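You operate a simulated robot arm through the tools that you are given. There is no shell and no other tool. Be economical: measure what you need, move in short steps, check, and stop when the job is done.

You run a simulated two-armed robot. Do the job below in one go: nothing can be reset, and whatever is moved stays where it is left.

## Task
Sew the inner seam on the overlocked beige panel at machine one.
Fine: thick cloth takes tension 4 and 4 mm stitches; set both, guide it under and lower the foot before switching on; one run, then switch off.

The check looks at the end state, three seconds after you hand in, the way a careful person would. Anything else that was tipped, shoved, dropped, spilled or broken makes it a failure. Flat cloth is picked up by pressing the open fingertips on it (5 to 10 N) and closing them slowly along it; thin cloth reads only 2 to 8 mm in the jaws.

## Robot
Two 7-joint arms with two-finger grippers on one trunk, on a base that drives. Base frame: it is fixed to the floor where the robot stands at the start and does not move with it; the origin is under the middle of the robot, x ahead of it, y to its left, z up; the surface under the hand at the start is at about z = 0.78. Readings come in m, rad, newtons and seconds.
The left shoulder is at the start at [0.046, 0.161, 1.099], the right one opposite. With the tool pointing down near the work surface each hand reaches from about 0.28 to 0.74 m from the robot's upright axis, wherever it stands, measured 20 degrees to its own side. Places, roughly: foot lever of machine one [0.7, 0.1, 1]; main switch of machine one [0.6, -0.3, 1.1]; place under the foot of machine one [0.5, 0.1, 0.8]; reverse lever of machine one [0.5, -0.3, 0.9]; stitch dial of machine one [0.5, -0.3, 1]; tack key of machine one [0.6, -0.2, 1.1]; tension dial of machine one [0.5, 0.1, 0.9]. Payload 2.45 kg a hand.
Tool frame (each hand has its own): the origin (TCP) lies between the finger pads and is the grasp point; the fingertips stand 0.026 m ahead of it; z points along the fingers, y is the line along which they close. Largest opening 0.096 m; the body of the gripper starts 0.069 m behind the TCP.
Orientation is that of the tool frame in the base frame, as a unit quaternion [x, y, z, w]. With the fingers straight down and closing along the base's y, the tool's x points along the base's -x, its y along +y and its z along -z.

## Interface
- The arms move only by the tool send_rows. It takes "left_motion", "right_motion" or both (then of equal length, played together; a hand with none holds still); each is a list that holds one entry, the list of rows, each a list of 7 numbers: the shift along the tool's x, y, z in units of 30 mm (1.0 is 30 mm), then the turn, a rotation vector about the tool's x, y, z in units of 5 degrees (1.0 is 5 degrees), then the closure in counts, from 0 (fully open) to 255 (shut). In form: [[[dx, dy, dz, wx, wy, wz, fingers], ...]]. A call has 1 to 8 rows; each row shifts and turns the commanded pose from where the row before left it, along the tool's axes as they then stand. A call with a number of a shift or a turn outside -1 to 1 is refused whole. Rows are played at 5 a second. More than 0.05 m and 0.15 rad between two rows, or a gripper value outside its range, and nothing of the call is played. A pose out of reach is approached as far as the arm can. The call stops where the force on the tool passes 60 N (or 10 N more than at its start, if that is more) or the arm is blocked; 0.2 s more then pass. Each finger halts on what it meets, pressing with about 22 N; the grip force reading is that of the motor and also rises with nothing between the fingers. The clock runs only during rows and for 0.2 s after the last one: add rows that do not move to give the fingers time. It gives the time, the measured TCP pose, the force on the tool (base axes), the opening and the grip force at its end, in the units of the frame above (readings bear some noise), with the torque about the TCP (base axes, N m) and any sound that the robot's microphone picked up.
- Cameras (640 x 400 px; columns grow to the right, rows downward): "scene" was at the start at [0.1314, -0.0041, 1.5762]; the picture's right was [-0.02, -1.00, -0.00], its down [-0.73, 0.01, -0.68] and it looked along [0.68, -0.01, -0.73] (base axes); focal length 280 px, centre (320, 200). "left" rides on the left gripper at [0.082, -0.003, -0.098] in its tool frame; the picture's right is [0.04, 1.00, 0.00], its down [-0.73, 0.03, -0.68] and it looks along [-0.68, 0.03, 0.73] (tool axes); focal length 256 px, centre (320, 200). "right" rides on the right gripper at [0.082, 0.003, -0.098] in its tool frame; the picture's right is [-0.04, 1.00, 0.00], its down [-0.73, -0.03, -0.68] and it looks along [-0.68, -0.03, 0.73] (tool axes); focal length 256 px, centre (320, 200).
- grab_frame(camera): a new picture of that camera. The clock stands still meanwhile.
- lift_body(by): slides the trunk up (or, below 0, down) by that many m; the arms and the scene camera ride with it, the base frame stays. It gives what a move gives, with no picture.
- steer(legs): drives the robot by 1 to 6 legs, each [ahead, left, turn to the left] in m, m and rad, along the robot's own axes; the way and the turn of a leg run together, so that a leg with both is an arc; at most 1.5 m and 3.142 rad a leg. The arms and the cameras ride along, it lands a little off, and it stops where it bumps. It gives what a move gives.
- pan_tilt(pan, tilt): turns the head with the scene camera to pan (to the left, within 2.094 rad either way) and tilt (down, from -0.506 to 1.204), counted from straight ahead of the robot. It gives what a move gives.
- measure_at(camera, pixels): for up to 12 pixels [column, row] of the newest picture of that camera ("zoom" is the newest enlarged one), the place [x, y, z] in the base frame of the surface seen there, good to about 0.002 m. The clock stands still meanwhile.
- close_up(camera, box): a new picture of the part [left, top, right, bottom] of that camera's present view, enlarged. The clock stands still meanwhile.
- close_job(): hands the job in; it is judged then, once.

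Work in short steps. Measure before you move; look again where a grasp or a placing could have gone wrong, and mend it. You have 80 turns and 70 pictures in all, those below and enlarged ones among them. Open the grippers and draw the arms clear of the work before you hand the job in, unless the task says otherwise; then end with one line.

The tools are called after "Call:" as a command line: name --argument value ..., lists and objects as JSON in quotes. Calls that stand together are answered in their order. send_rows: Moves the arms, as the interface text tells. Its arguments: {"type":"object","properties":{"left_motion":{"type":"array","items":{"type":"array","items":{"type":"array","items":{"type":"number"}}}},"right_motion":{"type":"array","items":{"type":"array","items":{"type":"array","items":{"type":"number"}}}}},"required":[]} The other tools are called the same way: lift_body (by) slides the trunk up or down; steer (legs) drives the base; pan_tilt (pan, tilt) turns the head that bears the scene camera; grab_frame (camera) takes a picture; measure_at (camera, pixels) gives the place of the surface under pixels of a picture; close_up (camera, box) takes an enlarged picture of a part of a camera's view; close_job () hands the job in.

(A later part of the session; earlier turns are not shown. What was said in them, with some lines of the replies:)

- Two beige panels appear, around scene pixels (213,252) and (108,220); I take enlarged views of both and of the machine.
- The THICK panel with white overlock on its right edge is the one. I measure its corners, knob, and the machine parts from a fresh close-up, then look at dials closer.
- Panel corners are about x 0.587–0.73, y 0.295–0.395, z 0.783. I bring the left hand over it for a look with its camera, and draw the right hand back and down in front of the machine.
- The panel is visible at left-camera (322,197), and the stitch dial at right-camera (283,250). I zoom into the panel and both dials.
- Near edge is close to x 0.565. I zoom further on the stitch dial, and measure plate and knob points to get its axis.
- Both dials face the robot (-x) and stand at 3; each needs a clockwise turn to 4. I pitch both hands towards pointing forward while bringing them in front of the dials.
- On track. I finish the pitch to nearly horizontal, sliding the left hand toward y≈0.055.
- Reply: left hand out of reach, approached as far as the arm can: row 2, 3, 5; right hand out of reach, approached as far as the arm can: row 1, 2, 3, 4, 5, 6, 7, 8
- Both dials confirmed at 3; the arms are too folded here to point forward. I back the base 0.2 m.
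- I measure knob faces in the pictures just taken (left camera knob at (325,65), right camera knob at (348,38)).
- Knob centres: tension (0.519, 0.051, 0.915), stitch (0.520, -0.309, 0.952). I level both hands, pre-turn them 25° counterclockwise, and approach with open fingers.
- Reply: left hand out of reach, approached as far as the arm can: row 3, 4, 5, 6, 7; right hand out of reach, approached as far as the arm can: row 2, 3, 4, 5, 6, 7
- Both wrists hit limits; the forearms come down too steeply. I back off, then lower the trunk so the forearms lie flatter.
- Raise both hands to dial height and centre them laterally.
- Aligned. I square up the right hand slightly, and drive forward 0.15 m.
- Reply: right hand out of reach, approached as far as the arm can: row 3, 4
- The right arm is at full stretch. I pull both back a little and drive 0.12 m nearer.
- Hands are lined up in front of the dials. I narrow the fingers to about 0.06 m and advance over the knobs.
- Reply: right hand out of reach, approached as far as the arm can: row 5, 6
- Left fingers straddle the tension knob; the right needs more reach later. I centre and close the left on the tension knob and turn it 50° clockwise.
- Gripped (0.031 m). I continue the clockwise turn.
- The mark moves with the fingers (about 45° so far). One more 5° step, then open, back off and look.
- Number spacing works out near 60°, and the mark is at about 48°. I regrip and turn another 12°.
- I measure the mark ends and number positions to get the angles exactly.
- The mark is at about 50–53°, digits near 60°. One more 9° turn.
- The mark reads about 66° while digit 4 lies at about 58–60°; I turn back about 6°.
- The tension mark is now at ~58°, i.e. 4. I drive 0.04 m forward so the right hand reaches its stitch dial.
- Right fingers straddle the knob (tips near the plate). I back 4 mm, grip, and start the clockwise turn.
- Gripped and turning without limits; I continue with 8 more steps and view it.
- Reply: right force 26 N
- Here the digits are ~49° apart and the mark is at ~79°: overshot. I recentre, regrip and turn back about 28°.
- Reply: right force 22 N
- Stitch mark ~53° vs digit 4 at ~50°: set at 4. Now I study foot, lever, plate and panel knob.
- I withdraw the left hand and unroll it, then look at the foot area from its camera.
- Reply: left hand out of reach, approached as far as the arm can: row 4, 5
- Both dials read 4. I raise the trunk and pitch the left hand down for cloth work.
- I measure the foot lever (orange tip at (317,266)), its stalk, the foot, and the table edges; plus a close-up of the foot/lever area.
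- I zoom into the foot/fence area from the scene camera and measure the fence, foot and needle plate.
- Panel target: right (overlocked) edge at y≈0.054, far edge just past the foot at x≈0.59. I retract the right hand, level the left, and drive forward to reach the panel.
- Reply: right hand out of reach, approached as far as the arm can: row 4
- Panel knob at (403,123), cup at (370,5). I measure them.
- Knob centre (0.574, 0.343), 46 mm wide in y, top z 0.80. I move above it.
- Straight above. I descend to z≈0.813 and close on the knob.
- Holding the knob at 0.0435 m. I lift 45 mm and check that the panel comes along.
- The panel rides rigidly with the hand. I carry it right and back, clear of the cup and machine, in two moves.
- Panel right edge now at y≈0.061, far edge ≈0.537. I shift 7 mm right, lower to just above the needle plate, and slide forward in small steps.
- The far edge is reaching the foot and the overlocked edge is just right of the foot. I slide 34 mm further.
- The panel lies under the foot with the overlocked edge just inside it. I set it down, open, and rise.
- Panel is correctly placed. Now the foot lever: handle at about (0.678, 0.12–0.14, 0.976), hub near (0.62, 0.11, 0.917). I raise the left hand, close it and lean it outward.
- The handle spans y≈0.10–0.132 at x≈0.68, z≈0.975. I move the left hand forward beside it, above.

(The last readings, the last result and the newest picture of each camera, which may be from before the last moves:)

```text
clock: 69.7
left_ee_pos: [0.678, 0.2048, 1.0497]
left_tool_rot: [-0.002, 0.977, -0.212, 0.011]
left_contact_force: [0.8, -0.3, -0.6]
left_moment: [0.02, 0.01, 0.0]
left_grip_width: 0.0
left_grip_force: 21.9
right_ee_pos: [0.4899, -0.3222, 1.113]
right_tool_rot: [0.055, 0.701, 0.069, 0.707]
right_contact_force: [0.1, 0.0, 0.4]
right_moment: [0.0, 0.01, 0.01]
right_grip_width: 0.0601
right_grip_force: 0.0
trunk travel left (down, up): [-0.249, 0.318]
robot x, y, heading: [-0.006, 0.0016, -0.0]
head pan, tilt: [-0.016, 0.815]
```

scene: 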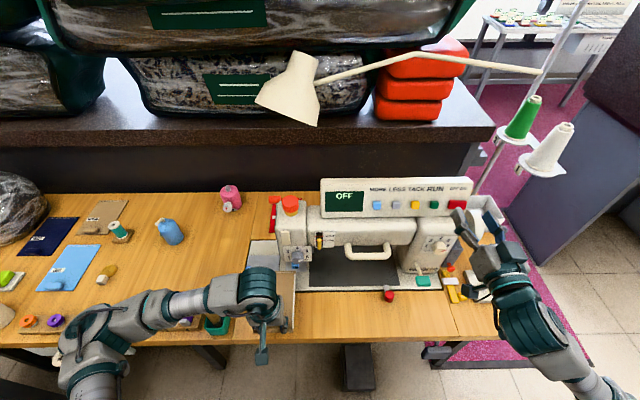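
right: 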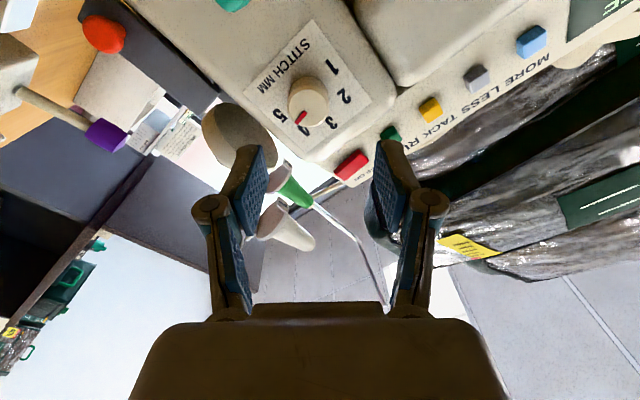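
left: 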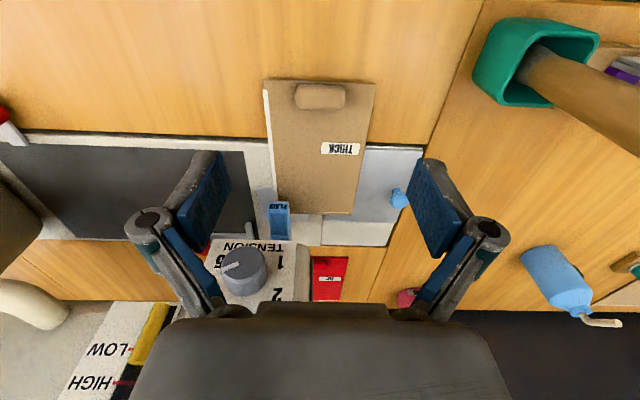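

Call:
send_rows --left_motion '[[[-0.1, -0.66, 0.48, 0, 0, 0, 255], [-0.1, -0.66, 0.48, 0, 0, 0, 255], [0, -0.66, 0.48, 0, 0, 0, 255], [0, 0, 0, 0, 0, 0, 255]]]'

Call:
grab_frame --camera "left"

```text
clock: 70.7
left_ee_pos: [0.6852, 0.1328, 1.0365]
left_tool_rot: [-0.002, 0.977, -0.213, 0.011]
left_contact_force: [-0.2, -0.2, -0.2]
left_moment: [0.0, 0.0, -0.01]
left_grip_width: 0.0003
left_grip_force: 21.9
right_ee_pos: [0.4879, -0.3224, 1.1144]
right_tool_rot: [0.055, 0.701, 0.068, 0.708]
right_contact_force: [0.5, 0.9, -0.4]
right_moment: [-0.01, 0.01, 0.02]
right_grip_width: 0.0603
right_grip_force: 0.0
trunk travel left (down, up): [-0.249, 0.318]
robot x, y, heading: [-0.0107, -0.0062, 0.002]
head pan, tilt: [-0.016, 0.815]
```

```text
16 pictures are left
```

left: 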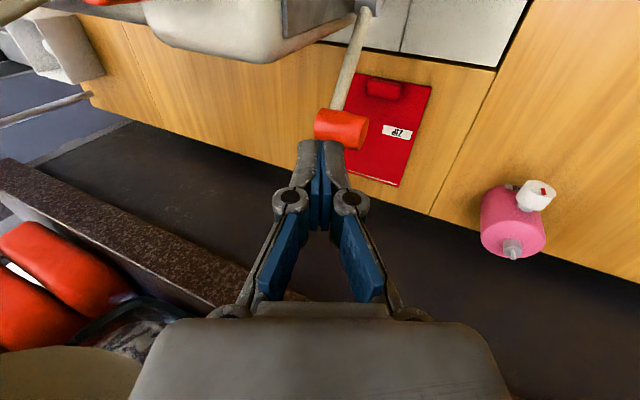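

Fingertips are right above the handle. I press straight down following its arc.

Call:
send_rows --left_motion '[[[0, 0.28, 0.6, 0, 0, 0, 255], [-0.1, 0.28, 0.6, 0, 0, 0, 255], [-0.2, 0.28, 0.6, 0, 0, 0, 255], [-0.15, 0.28, 0.6, 0, 0, 0, 255]]]'

Call:
grab_frame --camera "left"

```text
clock: 71.7
left_ee_pos: [0.7017, 0.1315, 0.9563]
left_tool_rot: [-0.002, 0.977, -0.213, 0.01]
left_contact_force: [0.5, 0.0, 0.7]
left_moment: [-0.01, 0.02, -0.01]
left_grip_width: 0.0
left_grip_force: 21.9
right_ee_pos: [0.4898, -0.3212, 1.1137]
right_tool_rot: [0.056, 0.701, 0.069, 0.707]
right_contact_force: [-0.1, -0.6, -0.2]
right_moment: [-0.02, -0.03, -0.01]
right_grip_width: 0.0602
right_grip_force: 0.0
trunk travel left (down, up): [-0.249, 0.318]
robot x, y, heading: [-0.0077, 0.0002, 0.005]
head pan, tilt: [-0.016, 0.815]
```

```text
15 pictures are left
```

left: 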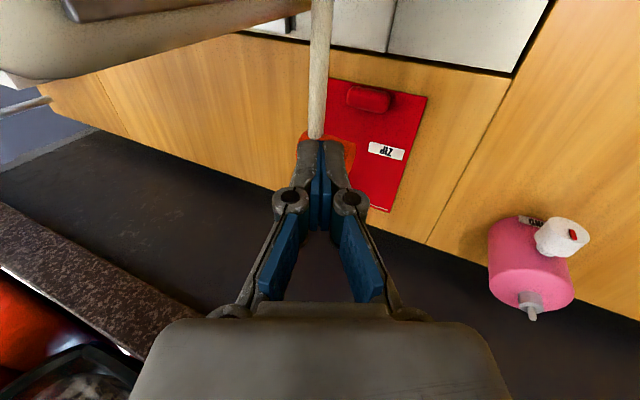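

The lever seems to follow (handle hidden under the fingertips). I press further.

Call:
send_rows --left_motion '[[[0, 0.28, 0.6, 0, 0, 0, 255], [0.1, 0.28, 0.6, 0, 0, 0, 255], [0.2, 0.28, 0.6, 0, 0, 0, 255]]]'

Call:
grab_frame --camera "left"

Call:
close_up --camera "scene" --box '[220, 180, 340, 280]'

```text
clock: 72.4
left_ee_pos: [0.6973, 0.1327, 0.9231]
left_tool_rot: [0.0, 0.974, -0.223, 0.029]
left_contact_force: [-11.6, 2.0, 16.5]
left_moment: [-0.01, 0.17, -0.02]
left_grip_width: 0.0
left_grip_force: 22.1
right_ee_pos: [0.4851, -0.3204, 1.1156]
right_tool_rot: [0.054, 0.699, 0.069, 0.709]
right_contact_force: [0.3, 0.3, -0.1]
right_moment: [-0.02, -0.03, 0.02]
right_grip_width: 0.0605
right_grip_force: 0.1
trunk travel left (down, up): [-0.249, 0.318]
robot x, y, heading: [-0.0068, 0.0008, -0.001]
head pan, tilt: [-0.016, 0.815]
stopped in row 3 (left hand): the force on the tool passed its limit at 76 N (the readings are from after the stop); the commanded pose is now the measured one
```

```text
14 pictures are left
```

left: 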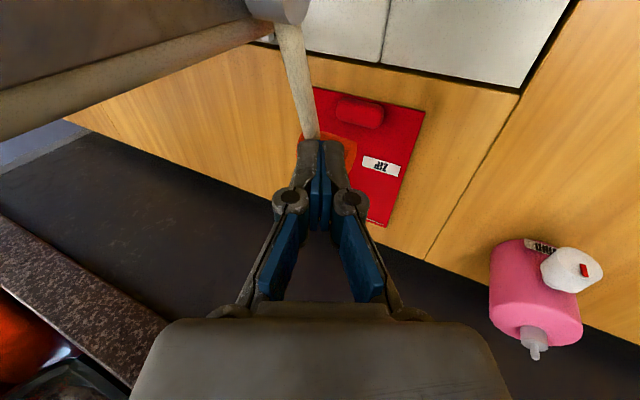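

```text
4.00 times, centred on (280, 230) of scene
```

zoom: 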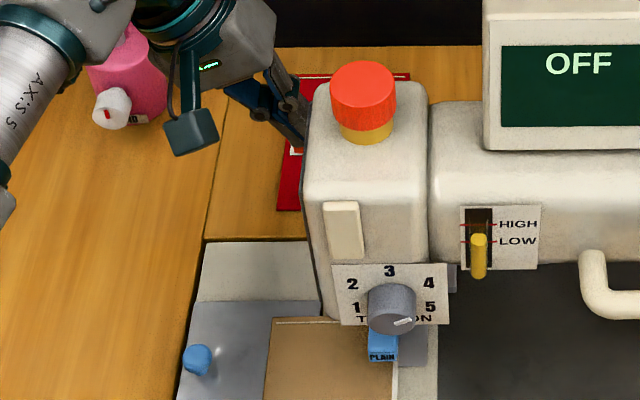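

The foot dropped (label is now ~3 px lower relative to the dial) and the lever met its stop. I lift the left hand off and away.

Call:
send_rows --left_motion '[[[0, -0.3, -0.8, 0, 0, 0, 255], [0, 0, -1, 0, 0, 0, 255], [0, 0, -1, 0, 0, 0, 255], [0, 0, -1, 0, 0, 0, 255], [0, 0.5, -0.8, 0, 0, 0, 255], [0.5, 0.8, 0, 0, 0, 0, 255]]]'

Call:
grab_frame --camera "left"

```text
clock: 73.8
left_ee_pos: [0.6768, 0.2216, 1.0259]
left_tool_rot: [-0.001, 0.975, -0.222, 0.027]
left_contact_force: [0.2, 0.1, -0.7]
left_moment: [-0.03, -0.02, -0.01]
left_grip_width: 0.0002
left_grip_force: 22.3
right_ee_pos: [0.4865, -0.3174, 1.1172]
right_tool_rot: [0.055, 0.7, 0.067, 0.709]
right_contact_force: [-0.4, -0.2, 0.3]
right_moment: [0.0, -0.02, -0.02]
right_grip_width: 0.0602
right_grip_force: 0.0
trunk travel left (down, up): [-0.249, 0.318]
robot x, y, heading: [-0.0101, 0.0006, -0.004]
head pan, tilt: [-0.016, 0.815]
```

```text
12 pictures are left
```

left: 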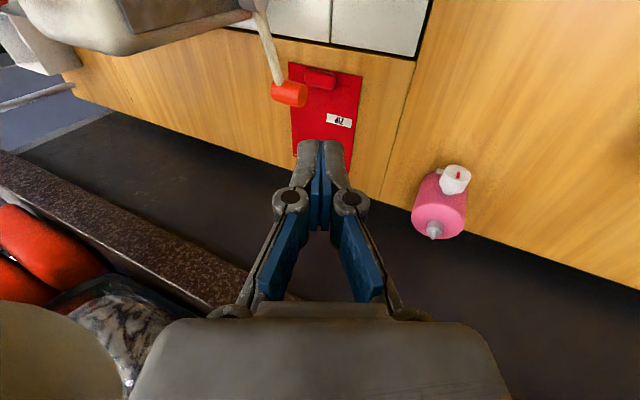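

The lever stays down. Now the main switch: I take a close look at it from the scene camera and measure.

Call:
close_up --camera "scene" --box '[400, 175, 500, 235]'

Call:
measure_at --camera "zoom" --pixels '[[320, 185], [370, 185], [420, 185], [215, 190], [320, 120], [320, 220], [350, 150], [130, 190]]'

```text
6.40 times, centred on (450, 205) of scene
```

zoom: 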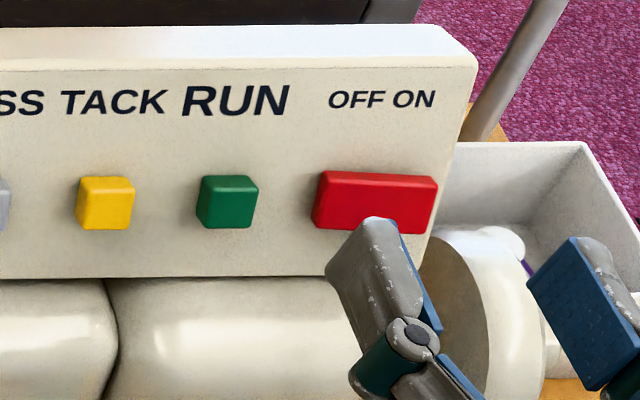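

```text
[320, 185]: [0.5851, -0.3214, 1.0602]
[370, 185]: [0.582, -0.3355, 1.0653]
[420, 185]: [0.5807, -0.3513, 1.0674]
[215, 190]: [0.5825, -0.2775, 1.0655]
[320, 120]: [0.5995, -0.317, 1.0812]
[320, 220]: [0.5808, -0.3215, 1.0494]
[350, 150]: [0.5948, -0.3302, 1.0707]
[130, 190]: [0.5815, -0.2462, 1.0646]
```

The switch is a rocker with its right (ON) end proud (x 0.581) at y≈-0.349, z≈1.056. I close the right hand and line it up.

Call:
send_rows --right_motion '[[[0, 0, 0, 0, 0, 0, 255], [0.9, -0.7, 0, 0, 0, 0, 255], [0.89, -0.7, 0, 0, 0, 0, 255], [0, 0, 0.7, 0, 0, 0, 255], [0, 0, 0.6, 0, 0, 0, 255], [0, 0, 0, 0, 0, 0, 255]]]'

```text
clock: 75.2
left_ee_pos: [0.677, 0.2185, 1.027]
left_tool_rot: [-0.001, 0.975, -0.221, 0.026]
left_contact_force: [0.9, -0.4, 0.1]
left_moment: [-0.02, 0.01, -0.02]
left_grip_width: 0.0
left_grip_force: 21.9
right_ee_pos: [0.5289, -0.3522, 1.0555]
right_tool_rot: [0.055, 0.7, 0.067, 0.709]
right_contact_force: [-0.2, -0.2, -0.6]
right_moment: [-0.01, 0.02, 0.0]
right_grip_width: 0.0
right_grip_force: 22.2
trunk travel left (down, up): [-0.249, 0.318]
robot x, y, heading: [-0.0092, 0.0019, 0.002]
head pan, tilt: [-0.016, 0.815]
```

Aligned. I press in small steps, then back off.

Call:
send_rows --right_motion '[[[0, 0.07, 0.4, 0, 0, 0, 255], [0, 0, 0.4, 0, 0, 0, 255], [0, 0, 0.1, 0, 0, 0, 255], [0, 0, 0.1, 0, 0, 0, 255], [0, 0, 0.08, 0, 0, 0, 255]]]'

Call:
send_rows --right_motion '[[[0, 0, -0.6, 0, 0, 0, 255], [0, 0, -0.6, 0, 0, 0, 255]]]'

Call:
close_up --camera "scene" --box '[270, 170, 490, 290]'

```text
clock: 76.4
left_ee_pos: [0.6728, 0.2159, 1.0283]
left_tool_rot: [-0.001, 0.975, -0.221, 0.029]
left_contact_force: [-0.2, -0.2, -0.2]
left_moment: [0.02, 0.03, 0.0]
left_grip_width: 0.0
left_grip_force: 22.2
right_ee_pos: [0.556, -0.35, 1.0571]
right_tool_rot: [0.055, 0.7, 0.07, 0.709]
right_contact_force: [-39.1, -0.7, -12.0]
right_moment: [-0.08, 0.6, 0.36]
right_grip_width: 0.0
right_grip_force: 21.5
trunk travel left (down, up): [-0.249, 0.318]
robot x, y, heading: [-0.0058, 0.0022, -0.0]
head pan, tilt: [-0.016, 0.815]
```

```text
clock: 77.0
left_ee_pos: [0.6763, 0.2198, 1.0275]
left_tool_rot: [-0.001, 0.975, -0.222, 0.028]
left_contact_force: [0.1, 0.5, 0.6]
left_moment: [-0.02, -0.01, 0.01]
left_grip_width: 0.0
left_grip_force: 21.8
right_ee_pos: [0.5206, -0.3492, 1.0573]
right_tool_rot: [0.055, 0.699, 0.068, 0.71]
right_contact_force: [0.2, -0.8, 0.1]
right_moment: [0.01, 0.03, -0.01]
right_grip_width: 0.0
right_grip_force: 22.1
trunk travel left (down, up): [-0.249, 0.318]
robot x, y, heading: [-0.0055, 0.0005, -0.002]
head pan, tilt: [-0.016, 0.815]
```

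```text
2.91 times, centred on (380, 230) of scene
```

zoom: 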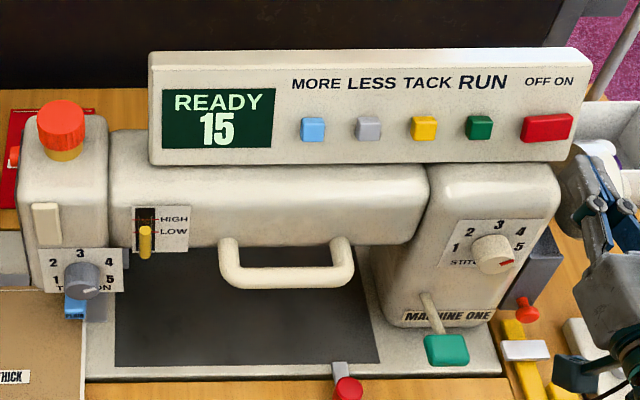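

Display shows READY 15. I shift to the green RUN key (y≈-0.279) and press it once.

Call:
send_rows --right_motion '[[[0.15, 0.77, 0, 0, 0, 0, 255], [0.15, 0.77, 0, 0, 0, 0, 255], [0.15, 0.76, 0, 0, 0, 0, 255], [0, 0, 0, 0, 0, 0, 255]]]'

Call:
close_up --camera "scene" --box '[380, 170, 500, 245]'

```text
clock: 78.0
left_ee_pos: [0.6761, 0.2172, 1.0262]
left_tool_rot: [-0.001, 0.975, -0.221, 0.027]
left_contact_force: [-0.2, 0.2, 0.3]
left_moment: [0.01, 0.0, -0.02]
left_grip_width: 0.0
left_grip_force: 22.1
right_ee_pos: [0.5236, -0.2967, 1.0531]
right_tool_rot: [0.053, 0.701, 0.071, 0.708]
right_contact_force: [-0.2, -0.5, -0.2]
right_moment: [0.04, 0.02, 0.0]
right_grip_width: 0.0
right_grip_force: 22.3
right hand out of reach, approached as far as the arm can: row 3
trunk travel left (down, up): [-0.249, 0.318]
robot x, y, heading: [-0.0053, 0.0009, -0.001]
head pan, tilt: [-0.016, 0.815]
```

```text
5.33 times, centred on (440, 208) of scene
```

zoom: 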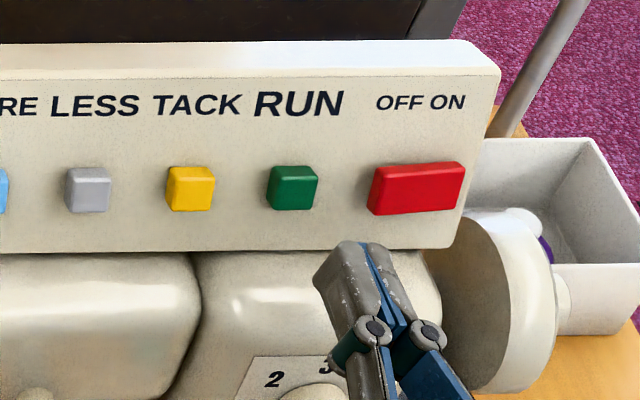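

The arm stops 18 mm short of the key; I strafe the base 18 mm left.

Call:
steer --legs '[[0, 0.018, 0]]'

```text
clock: 78.8
left_ee_pos: [0.6779, 0.2337, 1.0278]
left_tool_rot: [-0.001, 0.975, -0.221, 0.027]
left_contact_force: [-0.4, 0.0, 0.0]
left_moment: [0.01, 0.05, -0.03]
left_grip_width: 0.0002
left_grip_force: 22.0
right_ee_pos: [0.5228, -0.281, 1.0526]
right_tool_rot: [0.054, 0.701, 0.071, 0.708]
right_contact_force: [0.5, -0.9, 0.1]
right_moment: [0.02, 0.02, 0.02]
right_grip_width: 0.0
right_grip_force: 21.9
trunk travel left (down, up): [-0.249, 0.318]
robot x, y, heading: [-0.0063, 0.0184, -0.001]
head pan, tilt: [-0.016, 0.815]
```

Now at y -0.281, z 1.053. I press RUN and back off.

Call:
send_rows --right_motion '[[[-0.08, 0, 0.4, 0, 0, 0, 255], [0, 0, 0.4, 0, 0, 0, 255], [0, 0, 0.15, 0, 0, 0, 255], [0, 0, 0.1, 0, 0, 0, 255], [0, 0, 0.1, 0, 0, 0, 255]]]'

```text
clock: 80.0
left_ee_pos: [0.6746, 0.2221, 1.0316]
left_tool_rot: [0.001, 0.976, -0.215, 0.029]
left_contact_force: [-0.9, 0.3, 0.0]
left_moment: [0.02, 0.05, 0.03]
left_grip_width: 0.0001
left_grip_force: 22.0
right_ee_pos: [0.5548, -0.2941, 1.0543]
right_tool_rot: [0.057, 0.699, 0.074, 0.708]
right_contact_force: [-1.0, -0.2, -0.8]
right_moment: [-0.03, 0.01, -0.03]
right_grip_width: 0.0001
right_grip_force: 21.4
trunk travel left (down, up): [-0.249, 0.318]
robot x, y, heading: [-0.0074, 0.013, -0.004]
head pan, tilt: [-0.016, 0.815]
```

The pose slid in y to -0.294. I back off slightly and check the display.

Call:
send_rows --right_motion '[[[0, 0, -0.6, 0, 0, 0, 255], [0, 0, -0.4, 0, 0, 0, 255]]]'

Call:
close_up --camera "scene" --box '[250, 165, 500, 305]'

```text
clock: 80.6
left_ee_pos: [0.6736, 0.2183, 1.033]
left_tool_rot: [0.001, 0.976, -0.215, 0.029]
left_contact_force: [0.4, -1.2, 0.4]
left_moment: [0.05, 0.02, -0.01]
left_grip_width: 0.0
left_grip_force: 21.9
right_ee_pos: [0.5223, -0.2952, 1.0547]
right_tool_rot: [0.057, 0.699, 0.075, 0.709]
right_contact_force: [-0.4, -1.0, 0.0]
right_moment: [-0.02, 0.01, 0.08]
right_grip_width: 0.0
right_grip_force: 28.4
trunk travel left (down, up): [-0.249, 0.318]
robot x, y, heading: [-0.0075, 0.0185, 0.002]
head pan, tilt: [-0.016, 0.815]
```

```text
2.56 times, centred on (375, 235) of scene
```

zoom: 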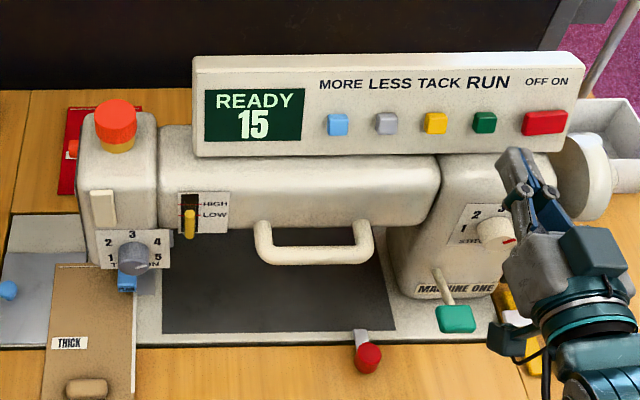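

RUN was not touched. The arm is too folded, so I back the base 0.08 m and 16 mm left, then re-aim.

Call:
steer --legs '[[-0.08, 0.016, 0]]'

Call:
send_rows --right_motion '[[[0, 0, 0.6, 0, 0, 0, 255], [0, 0, 0.6, 0, 0, 0, 255], [0, 0, 0.6, 0, 0, 0, 255], [0, 0, 0, 0, 0, 0, 255]]]'

```text
clock: 81.7
left_ee_pos: [0.5926, 0.2273, 1.0342]
left_tool_rot: [0.002, 0.977, -0.211, 0.03]
left_contact_force: [0.3, -1.5, 0.3]
left_moment: [0.1, -0.04, 0.01]
left_grip_width: 0.0004
left_grip_force: 21.7
right_ee_pos: [0.4408, -0.2878, 1.0554]
right_tool_rot: [0.059, 0.699, 0.076, 0.709]
right_contact_force: [-1.1, -1.7, -0.8]
right_moment: [0.0, 0.01, 0.11]
right_grip_width: 0.0001
right_grip_force: 28.6
trunk travel left (down, up): [-0.249, 0.318]
robot x, y, heading: [-0.0865, 0.0318, -0.005]
head pan, tilt: [-0.016, 0.815]
```

```text
clock: 82.7
left_ee_pos: [0.5913, 0.2402, 1.0348]
left_tool_rot: [0.002, 0.976, -0.218, 0.031]
left_contact_force: [0.6, 0.3, 1.0]
left_moment: [-0.01, -0.03, -0.03]
left_grip_width: 0.0
left_grip_force: 22.4
right_ee_pos: [0.4724, -0.2715, 1.0595]
right_tool_rot: [0.054, 0.699, 0.074, 0.709]
right_contact_force: [-1.7, 0.0, -1.1]
right_moment: [0.02, 0.0, -0.02]
right_grip_width: 0.0001
right_grip_force: 28.2
right hand out of reach, approached as far as the arm can: row 3
trunk travel left (down, up): [-0.249, 0.318]
robot x, y, heading: [-0.0837, 0.0302, -0.002]
head pan, tilt: [-0.016, 0.815]
```

The arm reaches only ~0.56 m ahead in this pose, so I retract for slack, correct y/z, and let the base bring the hand near the key.

Call:
send_rows --right_motion '[[[0.06, -0.25, -0.7, 0, 0, 0, 255], [0, 0, -0.7, 0, 0, 0, 255], [0, 0, 0, 0, 0, 0, 255]]]'

Call:
steer --legs '[[0.1, 0, 0]]'

```text
clock: 83.5
left_ee_pos: [0.5918, 0.2376, 1.0356]
left_tool_rot: [0.003, 0.976, -0.217, 0.031]
left_contact_force: [0.6, 0.9, 0.2]
left_moment: [0.0, 0.02, 0.01]
left_grip_width: 0.0
left_grip_force: 22.7
right_ee_pos: [0.4314, -0.2825, 1.0534]
right_tool_rot: [0.058, 0.698, 0.071, 0.71]
right_contact_force: [0.3, 0.2, 0.1]
right_moment: [0.01, -0.02, 0.0]
right_grip_width: 0.0
right_grip_force: 28.6
trunk travel left (down, up): [-0.249, 0.318]
robot x, y, heading: [-0.0845, 0.0234, -0.003]
head pan, tilt: [-0.016, 0.815]
```

```text
clock: 84.6
left_ee_pos: [0.6946, 0.247, 1.0319]
left_tool_rot: [0.003, 0.975, -0.221, 0.031]
left_contact_force: [0.3, 0.2, -0.6]
left_moment: [-0.08, 0.04, -0.03]
left_grip_width: 0.0
left_grip_force: 21.8
right_ee_pos: [0.5356, -0.2722, 1.0564]
right_tool_rot: [0.054, 0.698, 0.069, 0.711]
right_contact_force: [-0.5, 0.7, 0.1]
right_moment: [0.01, -0.01, -0.07]
right_grip_width: 0.0001
right_grip_force: 28.2
trunk travel left (down, up): [-0.249, 0.318]
robot x, y, heading: [0.0149, 0.0321, 0.003]
head pan, tilt: [-0.016, 0.815]
```

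Now tips at x≈0.562, y -0.272. I nudge 6 mm right and press.

Call:
send_rows --right_motion '[[[-0.03, -0.2, 0.3, 0, 0, 0, 255], [0, 0, 0.3, 0, 0, 0, 255], [0, 0, 0.15, 0, 0, 0, 255], [0, 0, 0.1, 0, 0, 0, 255]]]'

```text
clock: 85.6
left_ee_pos: [0.6913, 0.2432, 1.0385]
left_tool_rot: [0.003, 0.975, -0.218, 0.032]
left_contact_force: [0.5, 0.3, 1.0]
left_moment: [0.02, 0.01, -0.01]
left_grip_width: 0.0
left_grip_force: 21.7
right_ee_pos: [0.5567, -0.2809, 1.0572]
right_tool_rot: [0.055, 0.695, 0.073, 0.713]
right_contact_force: [-8.6, 3.2, -0.6]
right_moment: [0.06, 0.04, 0.09]
right_grip_width: 0.0062
right_grip_force: 28.6
trunk travel left (down, up): [-0.249, 0.318]
robot x, y, heading: [0.0164, 0.0341, -0.003]
head pan, tilt: [-0.016, 0.815]
heard: click
```

A click. I back off, wait, and look at the display.

Call:
send_rows --right_motion '[[[0, 0, -0.5, 0, 0, 0, 255], [0, 0, -0.5, 0, 0, 0, 255], [0, 0, 0, 0, 0, 0, 255], [0, 0, 0, 0, 0, 0, 255], [0, 0, 0, 0, 0, 0, 255]]]'

Call:
close_up --camera "scene" --box '[250, 165, 500, 320]'

```text
clock: 86.8
left_ee_pos: [0.6927, 0.2425, 1.0375]
left_tool_rot: [0.002, 0.975, -0.218, 0.033]
left_contact_force: [0.2, 0.6, 0.3]
left_moment: [-0.01, -0.01, 0.02]
left_grip_width: 0.0
left_grip_force: 22.2
right_ee_pos: [0.5273, -0.2864, 1.0557]
right_tool_rot: [0.056, 0.696, 0.072, 0.712]
right_contact_force: [0.2, 0.2, -1.4]
right_moment: [-0.02, -0.02, 0.03]
right_grip_width: 0.0001
right_grip_force: 28.8
trunk travel left (down, up): [-0.249, 0.318]
robot x, y, heading: [0.0164, 0.035, 0.002]
head pan, tilt: [-0.016, 0.815]
```

```text
2.56 times, centred on (375, 242) of scene
```

zoom: 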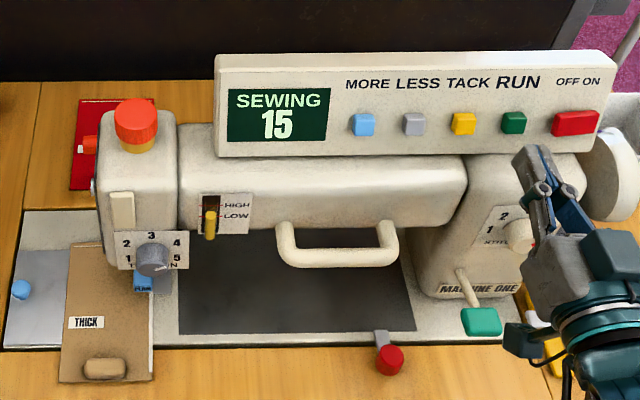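

SEWING 15, and the panel is feeding. I wait.

Call:
send_rows --right_motion '[[[0, 0, 0, 0, 0, 0, 255], [0, 0, 0, 0, 0, 0, 255], [0, 0, 0, 0, 0, 0, 255], [0, 0, 0, 0, 0, 0, 255], [0, 0, 0, 0, 0, 0, 255], [0, 0, 0, 0, 0, 0, 255], [0, 0, 0, 0, 0, 0, 255], [0, 0, 0, 0, 0, 0, 255]]]'

Call:
send_rows --right_motion '[[[0, 0, 0, 0, 0, 0, 255], [0, 0, 0, 0, 0, 0, 255], [0, 0, 0, 0, 0, 0, 255], [0, 0, 0, 0, 0, 0, 255], [0, 0, 0, 0, 0, 0, 255], [0, 0, 0, 0, 0, 0, 255], [0, 0, 0, 0, 0, 0, 255], [0, 0, 0, 0, 0, 0, 255]]]'

Call:
send_rows --right_motion '[[[0, 0, 0, 0, 0, 0, 255], [0, 0, 0, 0, 0, 0, 255], [0, 0, 0, 0, 0, 0, 255], [0, 0, 0, 0, 0, 0, 255], [0, 0, 0, 0, 0, 0, 255], [0, 0, 0, 0, 0, 0, 255], [0, 0, 0, 0, 0, 0, 255], [0, 0, 0, 0, 0, 0, 255]]]'

Call:
close_up --camera "scene" --box '[250, 165, 500, 320]'

```text
clock: 88.6
left_ee_pos: [0.692, 0.2411, 1.0357]
left_tool_rot: [0.002, 0.976, -0.217, 0.032]
left_contact_force: [0.9, -0.4, 1.0]
left_moment: [0.03, 0.0, 0.0]
left_grip_width: 0.0001
left_grip_force: 22.3
right_ee_pos: [0.5268, -0.2845, 1.0569]
right_tool_rot: [0.056, 0.696, 0.072, 0.712]
right_contact_force: [-0.2, 0.2, 0.1]
right_moment: [0.02, 0.02, -0.03]
right_grip_width: 0.0001
right_grip_force: 28.7
trunk travel left (down, up): [-0.249, 0.318]
robot x, y, heading: [0.0163, 0.0301, 0.003]
head pan, tilt: [-0.016, 0.815]
```

```text
clock: 90.4
left_ee_pos: [0.6926, 0.2421, 1.0366]
left_tool_rot: [0.002, 0.975, -0.218, 0.033]
left_contact_force: [0.4, 0.0, -0.1]
left_moment: [-0.04, 0.01, -0.01]
left_grip_width: 0.0
left_grip_force: 22.0
right_ee_pos: [0.5268, -0.2829, 1.0556]
right_tool_rot: [0.056, 0.696, 0.072, 0.712]
right_contact_force: [-0.1, -1.1, -0.8]
right_moment: [0.02, 0.0, 0.01]
right_grip_width: 0.0
right_grip_force: 28.3
trunk travel left (down, up): [-0.249, 0.318]
robot x, y, heading: [0.0169, 0.028, 0.004]
head pan, tilt: [-0.016, 0.815]
```

```text
clock: 92.2
left_ee_pos: [0.692, 0.2411, 1.0365]
left_tool_rot: [0.002, 0.975, -0.218, 0.033]
left_contact_force: [-0.3, 0.6, 0.7]
left_moment: [-0.04, -0.04, 0.0]
left_grip_width: 0.0
left_grip_force: 22.0
right_ee_pos: [0.5274, -0.2851, 1.0562]
right_tool_rot: [0.055, 0.696, 0.072, 0.712]
right_contact_force: [0.5, -0.6, 0.3]
right_moment: [-0.01, 0.02, -0.01]
right_grip_width: 0.0
right_grip_force: 28.2
trunk travel left (down, up): [-0.249, 0.318]
robot x, y, heading: [0.0208, 0.0314, 0.002]
head pan, tilt: [-0.016, 0.815]
```

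```text
2.56 times, centred on (375, 242) of scene
```

zoom: 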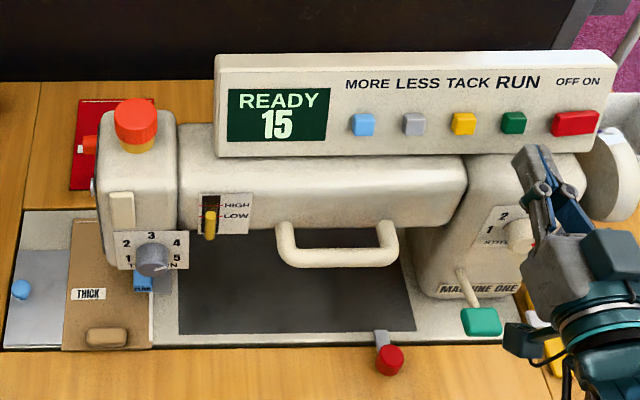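

Run finished (READY). Now I move to the left (OFF) end of the red rocker, y≈-0.324, and press.

Call:
send_rows --right_motion '[[[-0.13, -0.65, 0, 0, 0, 0, 255], [-0.13, -0.65, 0, 0, 0, 0, 255], [0, 0, 0, 0, 0, 0, 255]]]'

```text
clock: 93.0
left_ee_pos: [0.6925, 0.2413, 1.0374]
left_tool_rot: [0.002, 0.975, -0.219, 0.032]
left_contact_force: [0.5, -0.1, 0.0]
left_moment: [0.04, 0.0, 0.0]
left_grip_width: 0.0
left_grip_force: 22.3
right_ee_pos: [0.5271, -0.3247, 1.0576]
right_tool_rot: [0.056, 0.697, 0.072, 0.712]
right_contact_force: [0.6, 0.1, 0.0]
right_moment: [-0.01, 0.01, 0.0]
right_grip_width: 0.0002
right_grip_force: 28.7
trunk travel left (down, up): [-0.249, 0.318]
robot x, y, heading: [0.0174, 0.0313, 0.003]
head pan, tilt: [-0.016, 0.815]
```

Call:
send_rows --right_motion '[[[0, 0, 0.4, 0, 0, 0, 255], [0, 0, 0.4, 0, 0, 0, 255], [0, 0, 0.13, 0, 0, 0, 255], [0, 0, 0.1, 0, 0, 0, 255], [0, 0, 0.08, 0, 0, 0, 255]]]'

Call:
send_rows --right_motion '[[[0, 0, -0.6, 0, 0, 0, 255], [0, 0, -0.8, 0, 0, 0, 255], [0, 0, -0.8, 0, 0, 0, 255]]]'

Call:
close_up --camera "scene" --box '[250, 165, 500, 320]'

```text
clock: 94.2
left_ee_pos: [0.6867, 0.2399, 1.0395]
left_tool_rot: [0.003, 0.975, -0.219, 0.035]
left_contact_force: [0.2, 0.6, -0.4]
left_moment: [0.0, 0.01, -0.01]
left_grip_width: 0.0
left_grip_force: 22.0
right_ee_pos: [0.5556, -0.3242, 1.0597]
right_tool_rot: [0.055, 0.695, 0.073, 0.714]
right_contact_force: [-40.5, 1.6, -4.4]
right_moment: [0.03, 0.57, -0.15]
right_grip_width: 0.0001
right_grip_force: 28.6
trunk travel left (down, up): [-0.249, 0.318]
robot x, y, heading: [0.0148, 0.0297, -0.006]
head pan, tilt: [-0.016, 0.815]
```

```text
clock: 95.0
left_ee_pos: [0.6921, 0.2409, 1.0379]
left_tool_rot: [0.001, 0.975, -0.218, 0.032]
left_contact_force: [0.3, -0.1, 0.4]
left_moment: [0.0, 0.0, -0.02]
left_grip_width: 0.0
left_grip_force: 22.0
right_ee_pos: [0.5001, -0.3286, 1.0555]
right_tool_rot: [0.056, 0.697, 0.07, 0.712]
right_contact_force: [-0.7, 0.8, 0.2]
right_moment: [-0.02, 0.0, 0.05]
right_grip_width: 0.0002
right_grip_force: 28.9
right hand out of reach, approached as far as the arm can: row 3
trunk travel left (down, up): [-0.249, 0.318]
robot x, y, heading: [0.0191, 0.0312, -0.003]
head pan, tilt: [-0.016, 0.815]
```

```text
2.56 times, centred on (375, 242) of scene
```

zoom: 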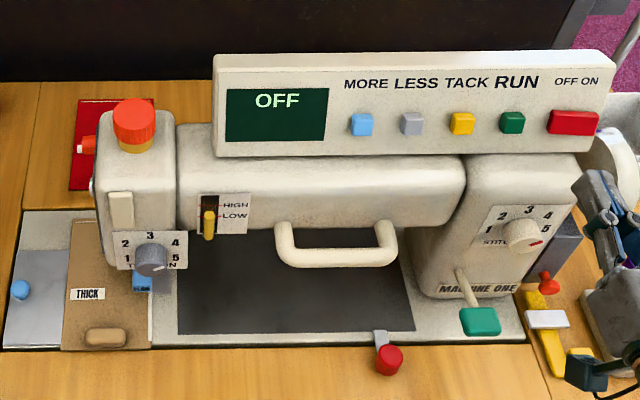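

The machine is OFF. I open both hands and drive clear of the work.

Call:
send_rows --left_motion '[[[0, 0, -0.8, 0, 0, 0, 100], [0, 0, -0.8, 0, 0, 0, 0], [0, 0, 0, 0, 0, 0, 0], [0, 0, 0, 0, 0, 0, 0]]]' --right_motion '[[[0, 0, 0, 0, 0, 0, 255], [0, 0, 0, 0, 0, 0, 255], [0, 0, 0, 0, 0, 0, 255], [0, 0, 0, 0, 0, 0, 255]]]'

Call:
steer --legs '[[-0.35, 0, 0]]'

Call:
send_rows --right_motion '[[[0, 0, 0, 0, 0, 0, 0], [0, 0, 0, 0, 0, 0, 0], [0, 0, 0, 0, 0, 0, 0], [0, 0, 0, 0, 0, 0, 0], [0, 0, 0, 0, 0, 0, 0]]]'

Call:
grab_frame --camera "scene"

```text
clock: 96.0
left_ee_pos: [0.6906, 0.2612, 1.081]
left_tool_rot: [0.003, 0.975, -0.218, 0.033]
left_contact_force: [0.4, 0.5, 0.1]
left_moment: [0.0, 0.03, -0.01]
left_grip_width: 0.0961
left_grip_force: 0.2
right_ee_pos: [0.4981, -0.3283, 1.0574]
right_tool_rot: [0.056, 0.696, 0.071, 0.712]
right_contact_force: [-0.2, -0.3, 0.6]
right_moment: [0.0, -0.01, 0.02]
right_grip_width: 0.0
right_grip_force: 28.8
trunk travel left (down, up): [-0.249, 0.318]
robot x, y, heading: [0.0154, 0.0269, 0.002]
head pan, tilt: [-0.016, 0.815]
```

```text
clock: 98.3
left_ee_pos: [0.3441, 0.2564, 1.0804]
left_tool_rot: [0.007, 0.975, -0.218, 0.032]
left_contact_force: [0.4, -0.1, -0.1]
left_moment: [0.0, -0.02, -0.01]
left_grip_width: 0.096
left_grip_force: 0.0
right_ee_pos: [0.1464, -0.3299, 1.055]
right_tool_rot: [0.058, 0.696, 0.069, 0.712]
right_contact_force: [-0.8, -0.1, -0.4]
right_moment: [-0.02, 0.03, -0.01]
right_grip_width: 0.0
right_grip_force: 28.3
trunk travel left (down, up): [-0.249, 0.318]
robot x, y, heading: [-0.3304, 0.0353, -0.005]
head pan, tilt: [-0.016, 0.815]
```

```text
clock: 99.5
left_ee_pos: [0.3406, 0.2568, 1.0839]
left_tool_rot: [0.007, 0.975, -0.219, 0.033]
left_contact_force: [0.7, -0.5, 0.1]
left_moment: [-0.05, 0.01, 0.02]
left_grip_width: 0.0962
left_grip_force: 0.1
right_ee_pos: [0.1425, -0.3308, 1.0562]
right_tool_rot: [0.058, 0.695, 0.069, 0.714]
right_contact_force: [0.0, 0.1, 0.8]
right_moment: [0.03, 0.03, 0.01]
right_grip_width: 0.096
right_grip_force: 0.1
trunk travel left (down, up): [-0.249, 0.318]
robot x, y, heading: [-0.3296, 0.0361, -0.01]
head pan, tilt: [-0.016, 0.815]
```

```text
4 pictures are left
```

scene: 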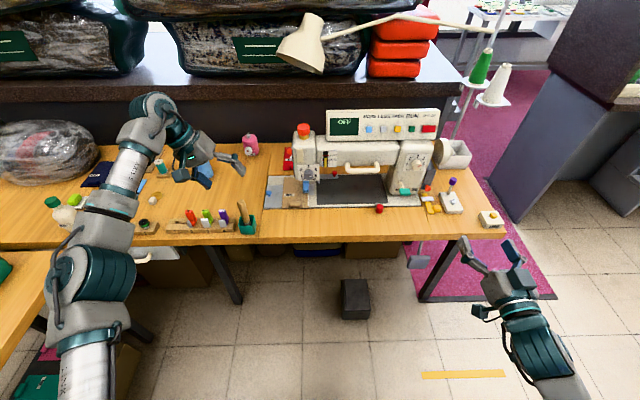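

All in place; one close look at the dials and panel before handing in.

Call:
close_up --camera "scene" --box '[255, 140, 345, 215]'

```text
5.33 times, centred on (300, 178) of scene
```

zoom: 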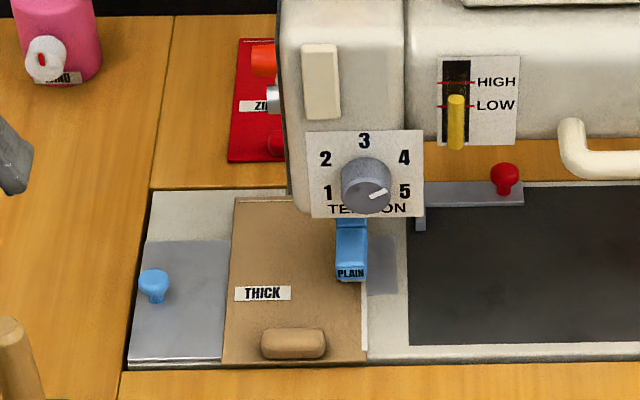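

Call:
close_job

```text
The job is handed in.
```

I sewed one run on the overlocked THICK beige panel at machine one, with tension and stitch length both set to 4, the foot lowered first and the machine switched off afterwards. The counter showed 15 and the panel fed about 6 cm; I couldn't see the seam itself in the last picture.
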